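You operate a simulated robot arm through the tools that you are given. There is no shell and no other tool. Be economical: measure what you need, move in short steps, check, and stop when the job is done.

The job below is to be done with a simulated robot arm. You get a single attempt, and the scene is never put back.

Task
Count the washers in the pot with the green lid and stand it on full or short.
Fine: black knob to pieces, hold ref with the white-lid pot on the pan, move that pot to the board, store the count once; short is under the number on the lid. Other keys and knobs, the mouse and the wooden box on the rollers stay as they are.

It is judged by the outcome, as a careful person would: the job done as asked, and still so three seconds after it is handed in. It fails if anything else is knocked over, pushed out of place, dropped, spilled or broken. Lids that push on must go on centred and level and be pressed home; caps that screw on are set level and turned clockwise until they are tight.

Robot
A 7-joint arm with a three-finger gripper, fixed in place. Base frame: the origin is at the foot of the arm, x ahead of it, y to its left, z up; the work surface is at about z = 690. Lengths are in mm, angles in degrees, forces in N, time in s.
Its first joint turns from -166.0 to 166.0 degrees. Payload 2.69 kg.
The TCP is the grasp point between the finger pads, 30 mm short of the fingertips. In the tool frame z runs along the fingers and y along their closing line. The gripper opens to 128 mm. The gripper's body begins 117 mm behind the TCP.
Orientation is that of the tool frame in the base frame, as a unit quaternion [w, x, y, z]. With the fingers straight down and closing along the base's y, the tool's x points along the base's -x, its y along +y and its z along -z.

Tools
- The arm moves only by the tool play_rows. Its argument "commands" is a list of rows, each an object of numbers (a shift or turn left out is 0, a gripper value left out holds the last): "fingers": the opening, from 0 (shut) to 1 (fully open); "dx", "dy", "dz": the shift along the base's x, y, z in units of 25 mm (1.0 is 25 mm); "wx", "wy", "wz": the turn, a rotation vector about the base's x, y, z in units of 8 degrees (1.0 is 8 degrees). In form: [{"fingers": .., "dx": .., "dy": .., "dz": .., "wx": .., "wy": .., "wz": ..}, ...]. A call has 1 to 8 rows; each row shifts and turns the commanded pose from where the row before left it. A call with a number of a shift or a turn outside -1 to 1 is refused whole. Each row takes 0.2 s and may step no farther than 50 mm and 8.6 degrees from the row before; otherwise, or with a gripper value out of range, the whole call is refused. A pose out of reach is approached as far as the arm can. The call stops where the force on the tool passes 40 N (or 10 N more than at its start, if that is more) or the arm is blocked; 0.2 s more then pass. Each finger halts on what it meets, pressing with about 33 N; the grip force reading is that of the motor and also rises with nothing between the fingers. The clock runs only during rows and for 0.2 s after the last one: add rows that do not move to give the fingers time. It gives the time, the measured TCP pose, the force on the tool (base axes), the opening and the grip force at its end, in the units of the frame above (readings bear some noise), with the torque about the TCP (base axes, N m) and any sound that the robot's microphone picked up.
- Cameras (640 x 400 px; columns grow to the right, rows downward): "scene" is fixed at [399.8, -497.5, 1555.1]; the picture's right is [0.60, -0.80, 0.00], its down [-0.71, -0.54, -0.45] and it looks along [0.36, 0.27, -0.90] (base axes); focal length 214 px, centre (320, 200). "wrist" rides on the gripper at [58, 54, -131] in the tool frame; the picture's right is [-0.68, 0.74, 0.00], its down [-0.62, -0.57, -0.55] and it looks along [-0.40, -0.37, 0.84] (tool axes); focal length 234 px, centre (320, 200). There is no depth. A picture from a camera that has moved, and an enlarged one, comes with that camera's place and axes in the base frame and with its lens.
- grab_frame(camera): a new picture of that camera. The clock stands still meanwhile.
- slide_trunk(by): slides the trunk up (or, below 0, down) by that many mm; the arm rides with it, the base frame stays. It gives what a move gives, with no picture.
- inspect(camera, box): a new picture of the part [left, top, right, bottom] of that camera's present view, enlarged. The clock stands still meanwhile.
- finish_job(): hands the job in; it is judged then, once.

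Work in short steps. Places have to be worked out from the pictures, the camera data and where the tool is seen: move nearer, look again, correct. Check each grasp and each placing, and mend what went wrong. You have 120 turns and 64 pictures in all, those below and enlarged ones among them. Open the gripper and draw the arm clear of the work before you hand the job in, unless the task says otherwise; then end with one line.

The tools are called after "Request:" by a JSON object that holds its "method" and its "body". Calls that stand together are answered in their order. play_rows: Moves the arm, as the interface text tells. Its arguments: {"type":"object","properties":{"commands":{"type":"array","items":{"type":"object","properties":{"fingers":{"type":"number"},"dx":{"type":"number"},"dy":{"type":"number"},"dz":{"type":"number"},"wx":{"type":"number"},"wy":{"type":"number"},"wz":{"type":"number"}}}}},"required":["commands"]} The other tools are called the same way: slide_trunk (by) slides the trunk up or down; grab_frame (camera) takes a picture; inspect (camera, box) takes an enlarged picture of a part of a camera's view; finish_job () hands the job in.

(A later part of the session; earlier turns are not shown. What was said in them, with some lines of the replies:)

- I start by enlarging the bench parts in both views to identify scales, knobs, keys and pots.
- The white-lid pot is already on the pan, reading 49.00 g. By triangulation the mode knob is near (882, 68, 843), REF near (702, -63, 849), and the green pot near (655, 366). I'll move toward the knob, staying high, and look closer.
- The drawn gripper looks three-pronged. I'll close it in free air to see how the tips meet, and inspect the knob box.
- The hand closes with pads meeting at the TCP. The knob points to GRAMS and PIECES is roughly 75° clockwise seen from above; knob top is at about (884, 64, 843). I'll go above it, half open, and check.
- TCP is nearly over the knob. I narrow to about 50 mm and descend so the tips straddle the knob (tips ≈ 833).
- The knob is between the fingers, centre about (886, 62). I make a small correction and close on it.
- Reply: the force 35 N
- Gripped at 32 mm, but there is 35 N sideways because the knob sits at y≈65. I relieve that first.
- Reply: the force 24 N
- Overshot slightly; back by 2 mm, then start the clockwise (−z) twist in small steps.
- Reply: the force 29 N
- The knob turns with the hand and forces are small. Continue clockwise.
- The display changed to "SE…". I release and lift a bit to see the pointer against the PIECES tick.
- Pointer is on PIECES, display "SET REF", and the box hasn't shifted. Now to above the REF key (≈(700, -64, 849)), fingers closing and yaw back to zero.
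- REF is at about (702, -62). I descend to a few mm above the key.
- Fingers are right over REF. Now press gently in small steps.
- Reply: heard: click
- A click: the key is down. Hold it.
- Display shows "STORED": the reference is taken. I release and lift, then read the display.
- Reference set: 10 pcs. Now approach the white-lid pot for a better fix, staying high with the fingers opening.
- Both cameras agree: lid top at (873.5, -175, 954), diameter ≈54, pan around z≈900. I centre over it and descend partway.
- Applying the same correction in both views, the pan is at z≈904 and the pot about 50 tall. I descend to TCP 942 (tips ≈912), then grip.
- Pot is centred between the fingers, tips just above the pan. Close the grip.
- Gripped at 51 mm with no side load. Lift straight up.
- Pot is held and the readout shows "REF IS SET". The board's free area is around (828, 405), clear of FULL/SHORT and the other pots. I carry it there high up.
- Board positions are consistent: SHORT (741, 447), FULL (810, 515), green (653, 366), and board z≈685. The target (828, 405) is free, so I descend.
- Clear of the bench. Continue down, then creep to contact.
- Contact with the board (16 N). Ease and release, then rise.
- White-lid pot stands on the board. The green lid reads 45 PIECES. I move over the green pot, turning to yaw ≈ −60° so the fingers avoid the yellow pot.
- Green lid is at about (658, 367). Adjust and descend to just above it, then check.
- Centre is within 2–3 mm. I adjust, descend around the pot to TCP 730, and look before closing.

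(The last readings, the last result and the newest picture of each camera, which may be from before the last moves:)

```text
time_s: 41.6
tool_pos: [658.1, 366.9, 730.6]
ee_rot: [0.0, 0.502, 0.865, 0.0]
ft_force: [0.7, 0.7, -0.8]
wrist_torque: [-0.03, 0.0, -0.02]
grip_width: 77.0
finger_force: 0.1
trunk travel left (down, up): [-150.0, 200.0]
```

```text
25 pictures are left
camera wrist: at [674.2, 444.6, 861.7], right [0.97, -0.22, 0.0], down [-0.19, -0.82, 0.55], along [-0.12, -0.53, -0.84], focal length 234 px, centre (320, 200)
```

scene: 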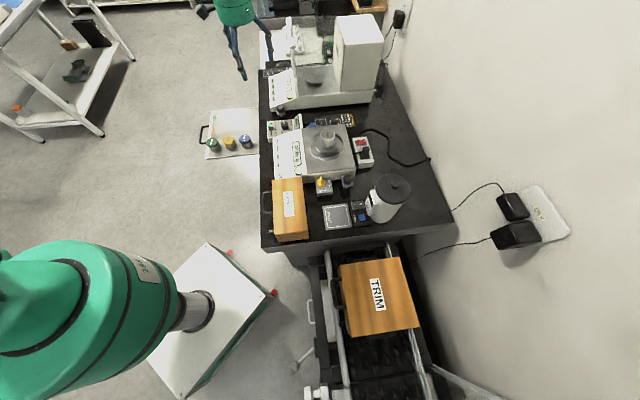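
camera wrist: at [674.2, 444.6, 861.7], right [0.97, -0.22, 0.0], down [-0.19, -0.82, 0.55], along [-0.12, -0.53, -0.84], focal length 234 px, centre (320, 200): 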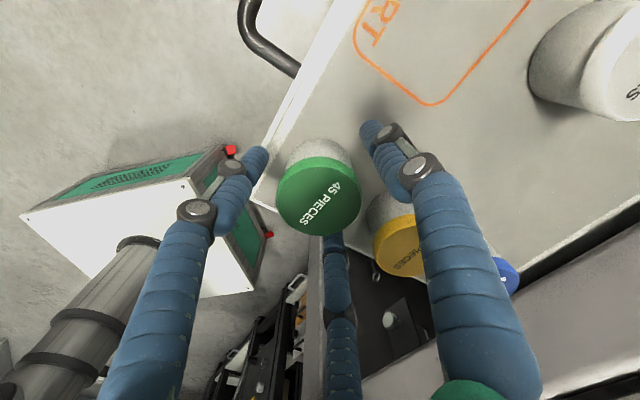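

Well placed; closing.

Request:
{"method": "play_rows", "body": {"commands": [{"fingers": 0.0}, {"fingers": 0.0}, {"fingers": 0.0}]}}

Request:
{"method": "inspect", "body": {"camera": "wrist", "box": [240, 120, 420, 260]}}

```text
time_s: 42.4
tool_pos: [658.3, 366.5, 730.5]
ee_rot: [0.0, 0.502, 0.865, 0.0]
ft_force: [0.7, -0.4, 1.9]
wrist_torque: [0.04, -0.09, 0.03]
grip_width: 51.5
finger_force: 33.5
trunk travel left (down, up): [-150.0, 200.0]
```

```text
2.86 times, centred on (330, 190) of wrist
camera zoom: at [674.1, 444.6, 861.8], right [0.97, -0.22, 0.0], down [-0.19, -0.82, 0.55], along [-0.12, -0.53, -0.84], focal length 669 px, centre (291, 229)
```

zoom: 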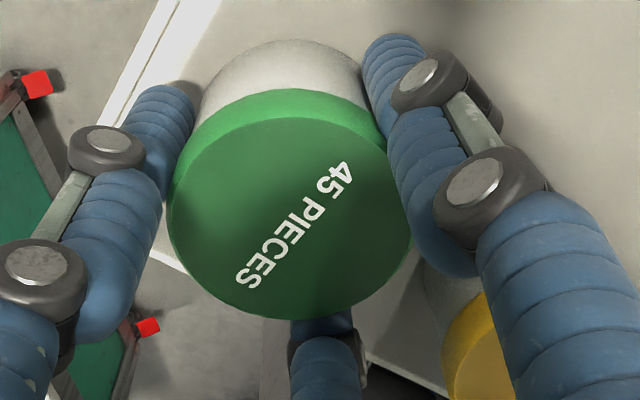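

Lid reads 45 PIECES; grip is good. Lift straight up.

Request:
{"method": "play_rows", "body": {"commands": [{"dz": 0.5}, {"dz": 1}, {"dz": 1}, {"dz": 1}, {"dz": 1}, {"dz": 1}, {"dz": 1}, {"dz": 1}]}}

Request:
{"method": "play_rows", "body": {"commands": [{"dz": 1, "wz": 0.94}, {"dz": 1, "wz": 0.94}, {"dz": 1, "wz": 0.94}, {"dz": 1, "wz": 0.94}, {"dz": 1, "wz": 0.94}, {"dz": 1, "wz": 0.94}, {"dx": 0.4, "dy": -0.9, "wz": 0.94}, {"dx": 0.4, "dy": -0.9, "wz": 0.92}]}}

Request:
{"method": "play_rows", "body": {"commands": [{"dx": 0.4, "dy": -1}, {"dx": 0.4, "dy": -1}, {"dx": 0.4, "dy": -1}, {"dx": 0.4, "dy": -1}, {"dx": 0.4, "dy": -1}, {"dx": 0.4, "dy": -1}, {"dx": 0.4, "dy": -1}, {"dx": 0.4, "dy": -1}]}}

Request:
{"method": "play_rows", "body": {"commands": [{"dx": 0.4, "dy": -1}, {"dx": 0.4, "dy": -1}, {"dx": 0.4, "dy": -1}, {"dx": 0.4, "dy": -1}, {"dx": 0.4, "dy": -1}, {"dx": 0.4, "dy": -1}, {"dx": 0.4, "dy": -1}, {"dx": 0.4, "dy": -1}]}}

```text
time_s: 44.2
tool_pos: [658.0, 366.2, 918.2]
ee_rot: [0.0, 0.502, 0.865, 0.0]
ft_force: [0.1, 0.4, -2.1]
wrist_torque: [0.01, 0.01, 0.01]
grip_width: 51.6
finger_force: 33.4
trunk travel left (down, up): [-150.0, 200.0]
```

```text
time_s: 46.0
tool_pos: [677.5, 319.3, 1067.7]
ee_rot: [0.0, 0.002, 1.0, 0.0]
ft_force: [0.6, 0.1, -1.1]
wrist_torque: [0.02, 0.01, 0.01]
grip_width: 51.6
finger_force: 32.6
trunk travel left (down, up): [-150.0, 200.0]
```

```text
time_s: 47.8
tool_pos: [758.5, 122.1, 1068.1]
ee_rot: [0.001, 0.004, 1.0, 0.0]
ft_force: [-0.1, 1.0, -1.0]
wrist_torque: [-0.04, 0.0, 0.0]
grip_width: 51.9
finger_force: 33.0
trunk travel left (down, up): [-150.0, 200.0]
```

```text
time_s: 49.6
tool_pos: [839.3, -77.0, 1069.3]
ee_rot: [0.0, 0.003, 1.0, 0.0]
ft_force: [0.2, 0.1, -1.0]
wrist_torque: [-0.01, -0.05, -0.06]
grip_width: 51.6
finger_force: 32.7
trunk travel left (down, up): [-150.0, 200.0]
```

Now to directly above the pan and partly down.

Request:
{"method": "play_rows", "body": {"commands": [{"dx": 0.36, "dy": -1}, {"dx": 0.36, "dy": -1}, {"dx": 0.36, "dy": -1}, {"dx": 0.34, "dy": -0.95}, {"dz": -1}, {"dz": -1}, {"dz": -1}]}}

Request:
{"method": "grab_frame", "body": {"camera": "wrist"}}

```text
time_s: 51.2
tool_pos: [875.2, -177.7, 993.3]
ee_rot: [0.0, 0.002, 1.0, -0.001]
ft_force: [0.4, -0.8, -1.2]
wrist_torque: [0.0, -0.01, 0.02]
grip_width: 51.6
finger_force: 32.9
trunk travel left (down, up): [-150.0, 200.0]
```

```text
23 pictures are left
camera wrist: at [814.7, -123.0, 1124.1], right [0.68, 0.73, 0.0], down [0.61, -0.57, 0.55], along [0.4, -0.37, -0.84], focal length 234 px, centre (320, 200)
```

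wrist: 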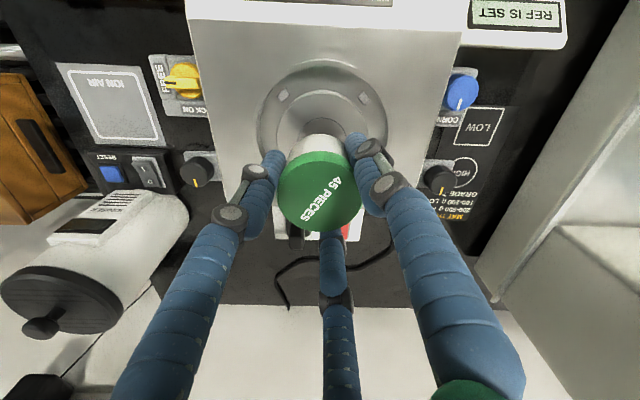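

Request:
{"method": "play_rows", "body": {"commands": [{"dy": 0.08, "dz": -0.7}, {"dz": -0.7}, {"dz": -0.35}, {"dz": -0.1}]}}

```text
time_s: 52.2
tool_pos: [872.9, -175.3, 946.9]
ee_rot: [0.001, 0.002, 1.0, 0.001]
ft_force: [0.8, 0.1, -1.4]
wrist_torque: [-0.01, -0.02, 0.02]
grip_width: 51.8
finger_force: 33.0
trunk travel left (down, up): [-150.0, 200.0]
```

No contact yet; creep down.

Request:
{"method": "play_rows", "body": {"commands": [{"dz": -0.06}, {"dz": -0.04}]}}

```text
time_s: 52.8
tool_pos: [874.4, -174.6, 944.0]
ee_rot: [-0.001, 0.003, 1.0, 0.001]
ft_force: [-0.8, 0.5, -1.4]
wrist_torque: [0.0, 0.02, 0.01]
grip_width: 51.7
finger_force: 33.3
trunk travel left (down, up): [-150.0, 200.0]
```

Request:
{"method": "play_rows", "body": {"commands": [{"dz": -0.05}]}}

Request:
{"method": "inspect", "body": {"camera": "scene", "box": [265, 90, 385, 170]}}

```text
time_s: 53.2
tool_pos: [874.0, -174.6, 944.3]
ee_rot: [-0.001, 0.003, 1.0, -0.001]
ft_force: [-2.1, 0.7, 5.9]
wrist_torque: [0.12, 0.05, 0.04]
grip_width: 51.8
finger_force: 33.4
trunk travel left (down, up): [-150.0, 200.0]
```

```text
5.00 times, centred on (325, 130) of scene
camera zoom: at [399.8, -497.5, 1555.1], right [0.6, -0.8, 0.0], down [-0.71, -0.54, -0.45], along [0.36, 0.27, -0.9], focal length 1072 px, centre (295, 550)
```

zoom: 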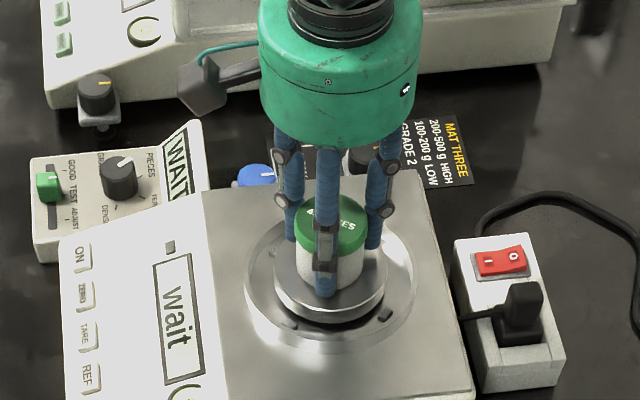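

In contact; release and lift away, then read.

Request:
{"method": "play_rows", "body": {"commands": [{"fingers": 0.7}, {"fingers": 0.7}, {"fingers": 0.7}, {"dz": 0.5}, {"dz": 1}, {"dz": 1}, {"dz": 1}, {"dz": 1}]}}

Request:
{"method": "inspect", "body": {"camera": "scene", "box": [265, 90, 385, 170]}}

```text
time_s: 55.0
tool_pos: [873.1, -174.9, 1054.7]
ee_rot: [0.001, 0.002, 1.0, -0.001]
ft_force: [-0.1, 0.3, -1.0]
wrist_torque: [-0.02, 0.0, 0.01]
grip_width: 89.6
finger_force: 0.1
trunk travel left (down, up): [-150.0, 200.0]
```

```text
5.00 times, centred on (325, 130) of scene
camera zoom: at [399.8, -497.5, 1555.1], right [0.6, -0.8, 0.0], down [-0.71, -0.54, -0.45], along [0.36, 0.27, -0.9], focal length 1072 px, centre (295, 550)
```

zoom: 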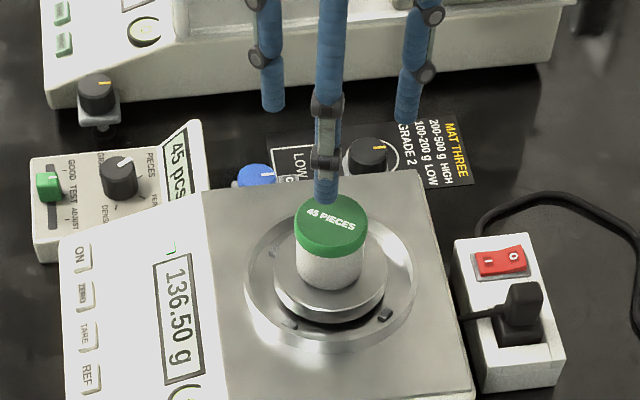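

Reads 45 pcs at 136.50 g, stable (87.5 g / 35 = 2.5 g each, consistent with 45). Now to STORE, about (672, -94), fingers closed.

Request:
{"method": "play_rows", "body": {"commands": [{"fingers": 0.0, "dx": -1, "dy": 0.4}, {"dx": -1, "dy": 0.4}, {"dx": -1, "dy": 0.4}, {"dx": -1, "dy": 0.4}, {"dx": -1, "dy": 0.4}, {"dx": -1, "dy": 0.4}, {"dx": -1, "dy": 0.4}, {"dx": -1, "dy": 0.4}]}}

Request:
{"method": "play_rows", "body": {"commands": [{"dx": -0.04, "dy": 0.04, "dz": -1}, {"dz": -1}, {"dz": -1}, {"dz": -1}]}}

Request:
{"method": "grab_frame", "body": {"camera": "wrist"}}

```text
time_s: 56.8
tool_pos: [674.0, -93.8, 1056.8]
ee_rot: [0.0, 0.002, 1.0, 0.0]
ft_force: [1.9, 0.1, 1.2]
wrist_torque: [0.02, 0.04, 0.0]
grip_width: 2.1
finger_force: 31.6
trunk travel left (down, up): [-150.0, 200.0]
```

```text
time_s: 57.8
tool_pos: [673.2, -95.3, 955.2]
ee_rot: [0.0, 0.003, 1.0, 0.0]
ft_force: [0.3, -0.5, 0.3]
wrist_torque: [-0.01, -0.04, 0.0]
grip_width: 2.0
finger_force: 31.1
trunk travel left (down, up): [-150.0, 200.0]
```

```text
20 pictures are left
camera wrist: at [613.3, -39.7, 1086.8], right [0.68, 0.73, 0.0], down [0.61, -0.57, 0.55], along [0.4, -0.37, -0.84], focal length 234 px, centre (320, 200)
```

wrist: 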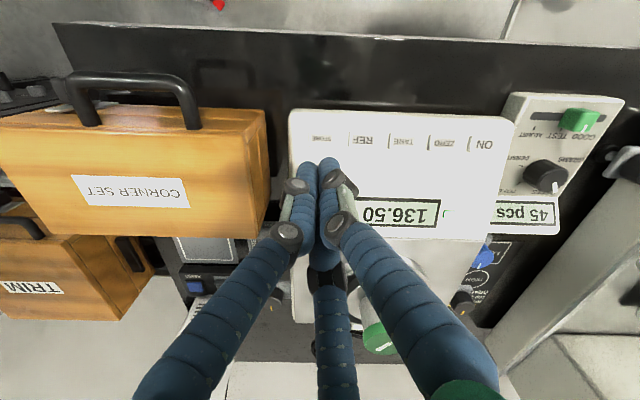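

Reads 45 pcs clearly. STORE is at (672, -91); descend above it.

Request:
{"method": "play_rows", "body": {"commands": [{"dy": 0.12, "dz": -0.9}, {"dz": -0.9}, {"dz": -0.8}]}}

Request:
{"method": "inspect", "body": {"camera": "wrist", "box": [220, 100, 420, 225]}}

```text
time_s: 58.6
tool_pos: [672.6, -90.7, 890.0]
ee_rot: [0.0, 0.003, 1.0, -0.001]
ft_force: [0.8, 0.5, -0.4]
wrist_torque: [0.0, -0.01, 0.0]
grip_width: 2.2
finger_force: 31.3
trunk travel left (down, up): [-150.0, 200.0]
```

```text
3.20 times, centred on (320, 162) of wrist
camera zoom: at [613.1, -37.1, 1021.3], right [0.68, 0.73, 0.0], down [0.61, -0.57, 0.55], along [0.4, -0.37, -0.84], focal length 749 px, centre (320, 320)
```

zoom: 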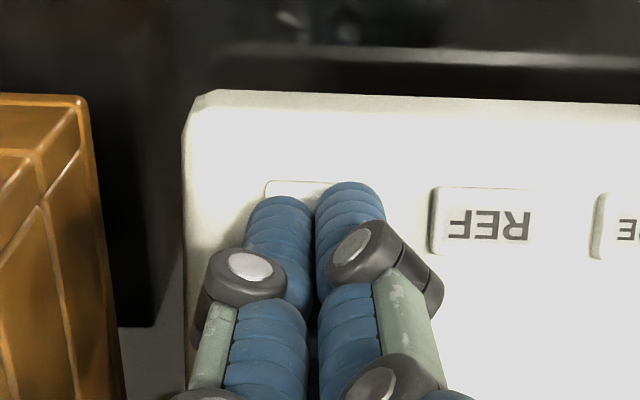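

Squarely over STORE. One short press and straight back up.

Request:
{"method": "play_rows", "body": {"commands": [{"dz": -0.2}, {"dz": -0.13}, {"dz": -0.12}, {"dz": 0.4}, {"dz": 0.4}]}}

Request:
{"method": "grab_frame", "body": {"camera": "wrist"}}

```text
time_s: 59.8
tool_pos: [671.9, -91.0, 899.9]
ee_rot: [0.0, 0.002, 1.0, 0.0]
ft_force: [-0.1, 0.3, 0.1]
wrist_torque: [0.02, 0.01, 0.01]
grip_width: 1.9
finger_force: 31.7
trunk travel left (down, up): [-150.0, 200.0]
heard: click
```

```text
18 pictures are left
camera wrist: at [612.8, -37.0, 1030.6], right [0.68, 0.73, 0.0], down [0.61, -0.57, 0.55], along [0.4, -0.37, -0.84], focal length 234 px, centre (320, 200)
```

wrist: 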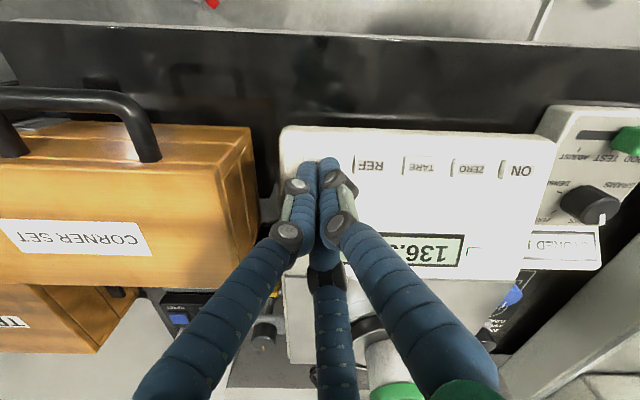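

Request:
{"method": "inspect", "body": {"camera": "wrist", "box": [440, 180, 640, 305]}}

```text
3.20 times, centred on (540, 242) of wrist
camera zoom: at [612.8, -37.0, 1030.6], right [0.68, 0.73, 0.0], down [0.61, -0.57, 0.55], along [0.4, -0.37, -0.84], focal length 749 px, centre (-384, 64)
```

zoom: 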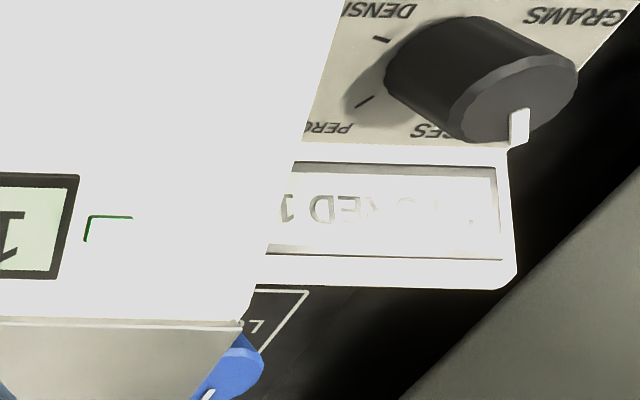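

"STORED 1": stored once. 45 isn't under 45, so FULL. Back to the green pot: up first, then across.

Request:
{"method": "play_rows", "body": {"commands": [{"dz": 1}, {"dz": 1}, {"dz": 1}, {"dz": 1}, {"dz": 1}, {"dz": 1}, {"fingers": 0.75}, {}]}}

Request:
{"method": "play_rows", "body": {"commands": [{"dx": 1, "dy": -0.42}, {"dx": 1, "dy": -0.42}, {"dx": 1, "dy": -0.42}, {"dx": 1, "dy": -0.42}, {"dx": 1, "dy": -0.42}, {"dx": 1, "dy": -0.42}, {"dx": 1, "dy": -0.42}, {"dx": 1, "dy": -0.42}]}}

Request:
{"method": "play_rows", "body": {"commands": [{"dx": 0.06, "dz": -0.7}, {"dz": -0.8}, {"dz": -0.8}]}}

Request:
{"method": "grab_frame", "body": {"camera": "wrist"}}

```text
time_s: 61.6
tool_pos: [672.4, -90.3, 1049.8]
ee_rot: [0.0, 0.003, 1.0, 0.0]
ft_force: [-0.4, 0.2, 1.4]
wrist_torque: [0.0, 0.03, -0.01]
grip_width: 95.9
finger_force: 0.1
trunk travel left (down, up): [-150.0, 200.0]
```

```text
time_s: 63.4
tool_pos: [872.3, -174.7, 1049.6]
ee_rot: [0.0, 0.003, 1.0, 0.0]
ft_force: [-0.4, 0.2, 0.0]
wrist_torque: [0.04, 0.0, 0.02]
grip_width: 96.0
finger_force: 0.1
trunk travel left (down, up): [-150.0, 200.0]
```

```text
time_s: 64.2
tool_pos: [873.1, -175.5, 991.3]
ee_rot: [0.0, 0.003, 1.0, 0.0]
ft_force: [-0.1, 0.3, -0.4]
wrist_torque: [-0.01, 0.03, 0.02]
grip_width: 96.0
finger_force: 0.1
trunk travel left (down, up): [-150.0, 200.0]
```

```text
16 pictures are left
camera wrist: at [814.7, -121.1, 1122.7], right [0.68, 0.73, 0.0], down [0.61, -0.57, 0.55], along [0.4, -0.37, -0.84], focal length 234 px, centre (320, 200)
```

wrist: 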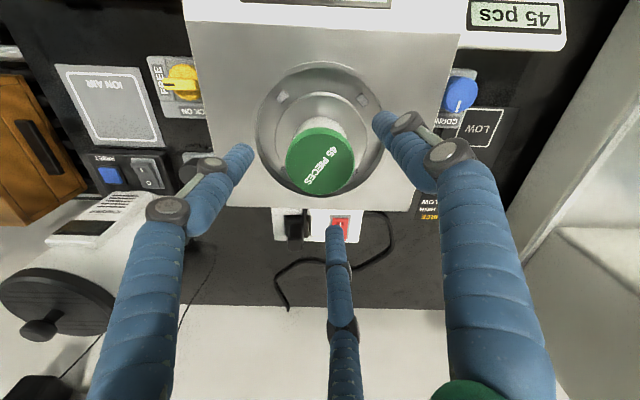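

Pot is centred as before; still 45 pcs. Descend, grip and lift.

Request:
{"method": "play_rows", "body": {"commands": [{"dx": 0.03, "dz": -0.7}, {"dz": -0.7}, {"dz": -0.4}, {"dz": -0.1}, {"fingers": 0.0}, {}, {}, {}]}}

Request:
{"method": "play_rows", "body": {"commands": [{"dz": 0.3}, {"dz": 0.8}, {"dz": 1}, {"dz": 1}, {"dz": 1}, {"dz": 1}]}}

Request:
{"method": "grab_frame", "body": {"camera": "wrist"}}

```text
time_s: 66.0
tool_pos: [874.8, -173.4, 944.1]
ee_rot: [0.0, 0.003, 1.0, 0.0]
ft_force: [1.0, -0.8, -0.5]
wrist_torque: [-0.02, 0.0, 0.01]
grip_width: 51.8
finger_force: 33.1
trunk travel left (down, up): [-150.0, 200.0]
```

```text
time_s: 67.4
tool_pos: [874.5, -174.7, 1072.2]
ee_rot: [0.0, 0.002, 1.0, 0.0]
ft_force: [-0.6, 0.1, -1.7]
wrist_torque: [-0.01, -0.01, -0.01]
grip_width: 51.7
finger_force: 33.8
trunk travel left (down, up): [-150.0, 200.0]
```

```text
15 pictures are left
camera wrist: at [814.6, -120.9, 1203.2], right [0.68, 0.73, 0.0], down [0.61, -0.57, 0.55], along [0.4, -0.37, -0.84], focal length 234 px, centre (320, 200)
```

wrist: 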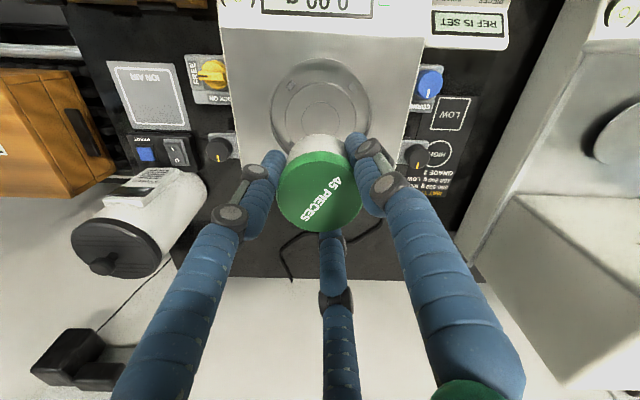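

Carry to above FULL (≈(809, 515)).

Request:
{"method": "play_rows", "body": {"commands": [{"dx": -0.09, "dy": 0.6}, {"dx": -0.09, "dy": 1}, {"dx": -0.09, "dy": 1}, {"dx": -0.09, "dy": 1}, {"dx": -0.09, "dy": 1}, {"dx": -0.09, "dy": 1}, {"dx": -0.09, "dy": 1}, {"dx": -0.09, "dy": 1}]}}

Request:
{"method": "play_rows", "body": {"commands": [{"dx": -0.09, "dy": 1}, {"dx": -0.09, "dy": 1}, {"dx": -0.09, "dy": 1}, {"dx": -0.09, "dy": 1}, {"dx": -0.09, "dy": 1}, {"dx": -0.09, "dy": 1}, {"dx": -0.09, "dy": 1}, {"dx": -0.09, "dy": 1}]}}

Request:
{"method": "play_rows", "body": {"commands": [{"dx": -0.1, "dy": 1}, {"dx": -0.1, "dy": 1}, {"dx": -0.1, "dy": 1}, {"dx": -0.1, "dy": 1}, {"dx": -0.1, "dy": 1}, {"dx": -0.1, "dy": 1}, {"dx": -0.1, "dy": 1}, {"dx": -0.1, "dy": 1}]}}

Request:
{"method": "play_rows", "body": {"commands": [{"dx": -0.1, "dy": 1}, {"dx": -0.1, "dy": 1}, {"dx": -0.1, "dy": 1}, {"dx": -0.1, "dy": 0.9, "dz": -1}, {"dz": -1}, {"dz": -1}, {"dz": -1}, {"dz": -1}]}}

Request:
{"method": "grab_frame", "body": {"camera": "wrist"}}

```text
time_s: 69.2
tool_pos: [856.9, 15.0, 1072.5]
ee_rot: [0.0, 0.002, 1.0, 0.001]
ft_force: [-0.5, -0.2, -1.3]
wrist_torque: [-0.02, 0.03, 0.0]
grip_width: 51.6
finger_force: 32.6
trunk travel left (down, up): [-150.0, 200.0]
```

```text
time_s: 71.0
tool_pos: [838.4, 215.0, 1072.7]
ee_rot: [0.0, 0.003, 1.0, 0.0]
ft_force: [0.1, -0.1, -1.2]
wrist_torque: [0.0, 0.02, 0.0]
grip_width: 51.9
finger_force: 33.3
trunk travel left (down, up): [-150.0, 200.0]
```

```text
time_s: 72.8
tool_pos: [818.7, 415.4, 1073.6]
ee_rot: [0.0, 0.002, 1.0, -0.001]
ft_force: [-0.3, -0.3, -0.5]
wrist_torque: [-0.01, -0.02, -0.02]
grip_width: 52.0
finger_force: 33.3
trunk travel left (down, up): [-150.0, 200.0]
```

```text
time_s: 74.6
tool_pos: [809.4, 512.8, 947.5]
ee_rot: [0.0, 0.002, 1.0, 0.0]
ft_force: [-0.4, -0.4, -1.5]
wrist_torque: [-0.04, -0.05, -0.02]
grip_width: 51.5
finger_force: 33.1
trunk travel left (down, up): [-150.0, 200.0]
```

```text
14 pictures are left
camera wrist: at [750.0, 566.7, 1078.6], right [0.68, 0.73, 0.0], down [0.61, -0.57, 0.55], along [0.4, -0.37, -0.84], focal length 234 px, centre (320, 200)
```

wrist: 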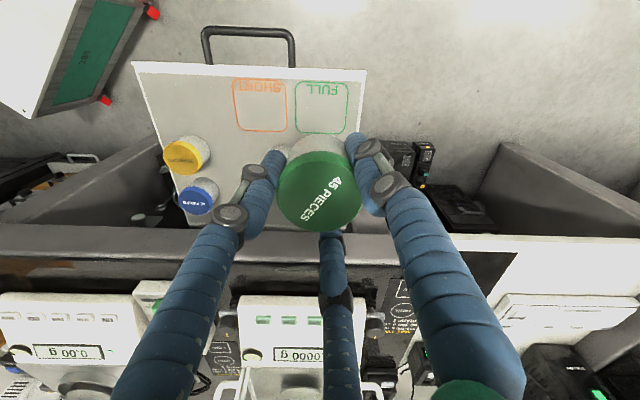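

FULL centre is at (808, 515). Small correction and descend.

Request:
{"method": "play_rows", "body": {"commands": [{"dx": -0.06, "dy": 0.08, "dz": -1}, {"dz": -1}, {"dz": -1}, {"dz": -1}, {"dz": -1}, {"dz": -1}, {"dz": -0.8}]}}

Request:
{"method": "grab_frame", "body": {"camera": "wrist"}}

```text
time_s: 76.2
tool_pos: [808.0, 515.4, 776.5]
ee_rot: [0.001, 0.002, 1.0, 0.0]
ft_force: [-0.5, -0.4, -2.2]
wrist_torque: [-0.01, 0.0, 0.01]
grip_width: 51.7
finger_force: 32.7
trunk travel left (down, up): [-150.0, 200.0]
```

```text
13 pictures are left
camera wrist: at [748.5, 568.8, 907.9], right [0.68, 0.73, 0.0], down [0.61, -0.57, 0.55], along [0.4, -0.37, -0.84], focal length 234 px, centre (320, 200)
```

wrist: 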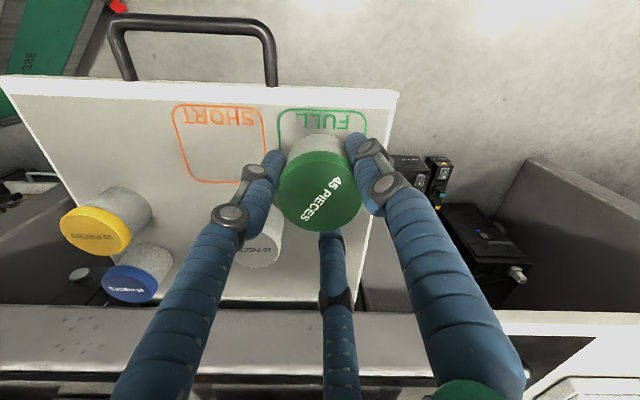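

Aligned over the FULL square. Down further and creep to contact.

Request:
{"method": "play_rows", "body": {"commands": [{"dx": 0.04, "dz": -0.8}, {"dz": -0.6}, {"dz": -0.3}, {"dz": -0.06}]}}

Request:
{"method": "play_rows", "body": {"commands": [{"dz": -0.06}, {"dz": -0.05}]}}

```text
time_s: 77.2
tool_pos: [808.4, 514.1, 732.7]
ee_rot: [0.0, 0.003, 1.0, 0.001]
ft_force: [-0.1, 1.1, -1.5]
wrist_torque: [-0.01, 0.01, -0.05]
grip_width: 51.8
finger_force: 33.2
trunk travel left (down, up): [-150.0, 200.0]
```

```text
time_s: 77.8
tool_pos: [809.5, 514.6, 730.7]
ee_rot: [0.0, 0.003, 1.0, 0.0]
ft_force: [1.5, -0.4, 2.1]
wrist_torque: [-0.12, -0.03, -0.01]
grip_width: 51.8
finger_force: 33.5
trunk travel left (down, up): [-150.0, 200.0]
```

Just touching (force changed by +3.6 N). A hair lower, then release and rise.

Request:
{"method": "play_rows", "body": {"commands": [{"dz": -0.03}, {"fingers": 0.62}, {}, {}, {"dz": 0.5}, {"dz": 1}, {"dz": 1}, {"dz": 1}]}}

Request:
{"method": "grab_frame", "body": {"camera": "wrist"}}

```text
time_s: 79.6
tool_pos: [808.0, 514.3, 816.4]
ee_rot: [0.0, 0.003, 1.0, -0.001]
ft_force: [0.5, -0.1, -0.5]
wrist_torque: [0.04, -0.02, -0.02]
grip_width: 79.3
finger_force: 0.0
trunk travel left (down, up): [-150.0, 200.0]
```

```text
12 pictures are left
camera wrist: at [748.8, 568.6, 947.6], right [0.68, 0.73, 0.0], down [0.61, -0.57, 0.55], along [0.4, -0.37, -0.84], focal length 234 px, centre (320, 200)
```

wrist: 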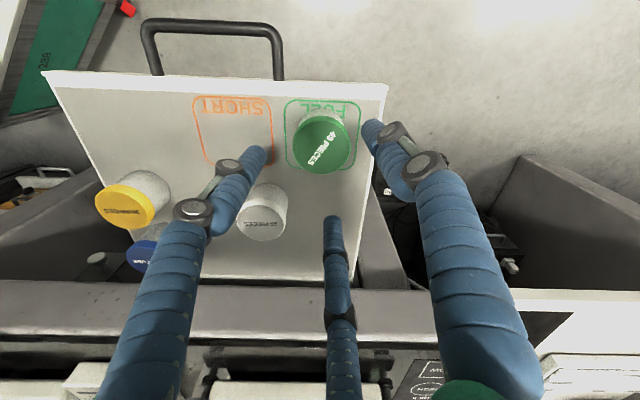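

Green pot stands upright in FULL. I draw the arm up clear and do a final check.

Request:
{"method": "play_rows", "body": {"commands": [{"dz": 1}, {"dz": 1}, {"dz": 1}, {"dz": 1}, {"dz": 1}, {"dz": 1}, {"dz": 1}, {"dz": 1}]}}

Request:
{"method": "play_rows", "body": {"commands": [{"dx": -0.8, "dy": -0.6, "dz": 0.8}, {"dx": -0.8, "dy": -0.6, "dz": 0.8}, {"dx": -0.8, "dy": -0.6, "dz": 0.8}, {"dx": -0.8, "dy": -0.6, "dz": 0.8}, {"dx": -0.8, "dy": -0.6, "dz": 0.8}, {"dx": -0.8, "dy": -0.6, "dz": 0.8}]}}

Request:
{"method": "grab_frame", "body": {"camera": "scene"}}

Request:
{"method": "inspect", "body": {"camera": "scene", "box": [190, 90, 350, 190]}}

Request:
{"method": "inspect", "body": {"camera": "wrist", "box": [150, 20, 490, 232]}}

```text
time_s: 81.4
tool_pos: [809.7, 513.8, 1016.0]
ee_rot: [0.0, 0.002, 1.0, -0.001]
ft_force: [-0.5, 0.5, -0.6]
wrist_torque: [0.0, -0.02, -0.03]
grip_width: 79.3
finger_force: 0.0
trunk travel left (down, up): [-150.0, 200.0]
```

```text
time_s: 82.8
tool_pos: [688.0, 423.7, 1136.4]
ee_rot: [0.001, 0.003, 1.0, 0.0]
ft_force: [0.9, 0.4, -0.7]
wrist_torque: [0.0, 0.01, 0.0]
grip_width: 79.2
finger_force: 0.0
trunk travel left (down, up): [-150.0, 200.0]
```

```text
11 pictures are left
```

scene: 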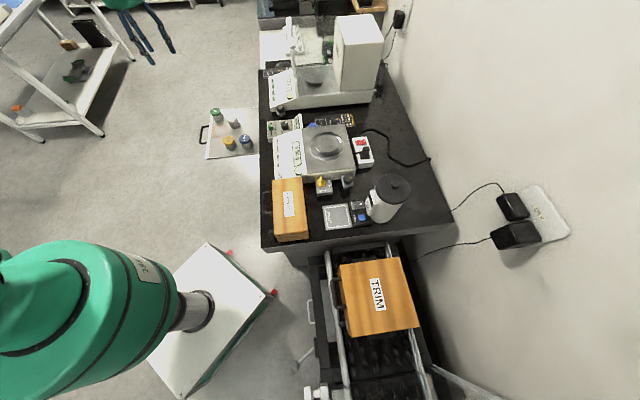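

```text
4.00 times, centred on (270, 140) of scene
camera zoom: at [399.8, -497.5, 1555.1], right [0.6, -0.8, 0.0], down [-0.71, -0.54, -0.45], along [0.36, 0.27, -0.9], focal length 858 px, centre (520, 440)
```

zoom: 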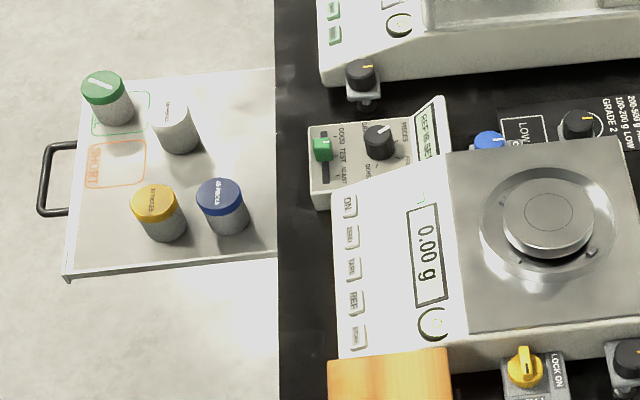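

```text
1.88 times, centred on (320, 126) of wrist
camera zoom: at [628.9, 478.5, 1266.6], right [0.68, 0.73, 0.0], down [0.61, -0.57, 0.55], along [0.4, -0.37, -0.84], focal length 441 px, centre (320, 339)
```

zoom: 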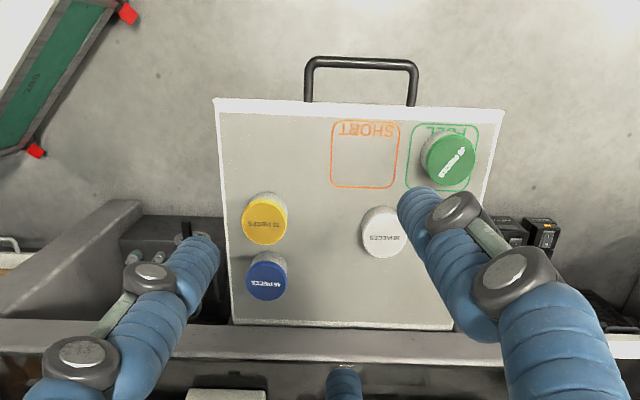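

Green pot is within FULL, the white-lid pot is on the board, the pan is empty and the other things look untouched. Handing in.

Request:
{"method": "finish_job", "body": {}}

```text
The job is handed in.
```

The green-lid pot counted 45 washers against 45 on its lid, so it stands on FULL. The count was stored once (display read "STORED 1") and the white-lid pot is on the board.
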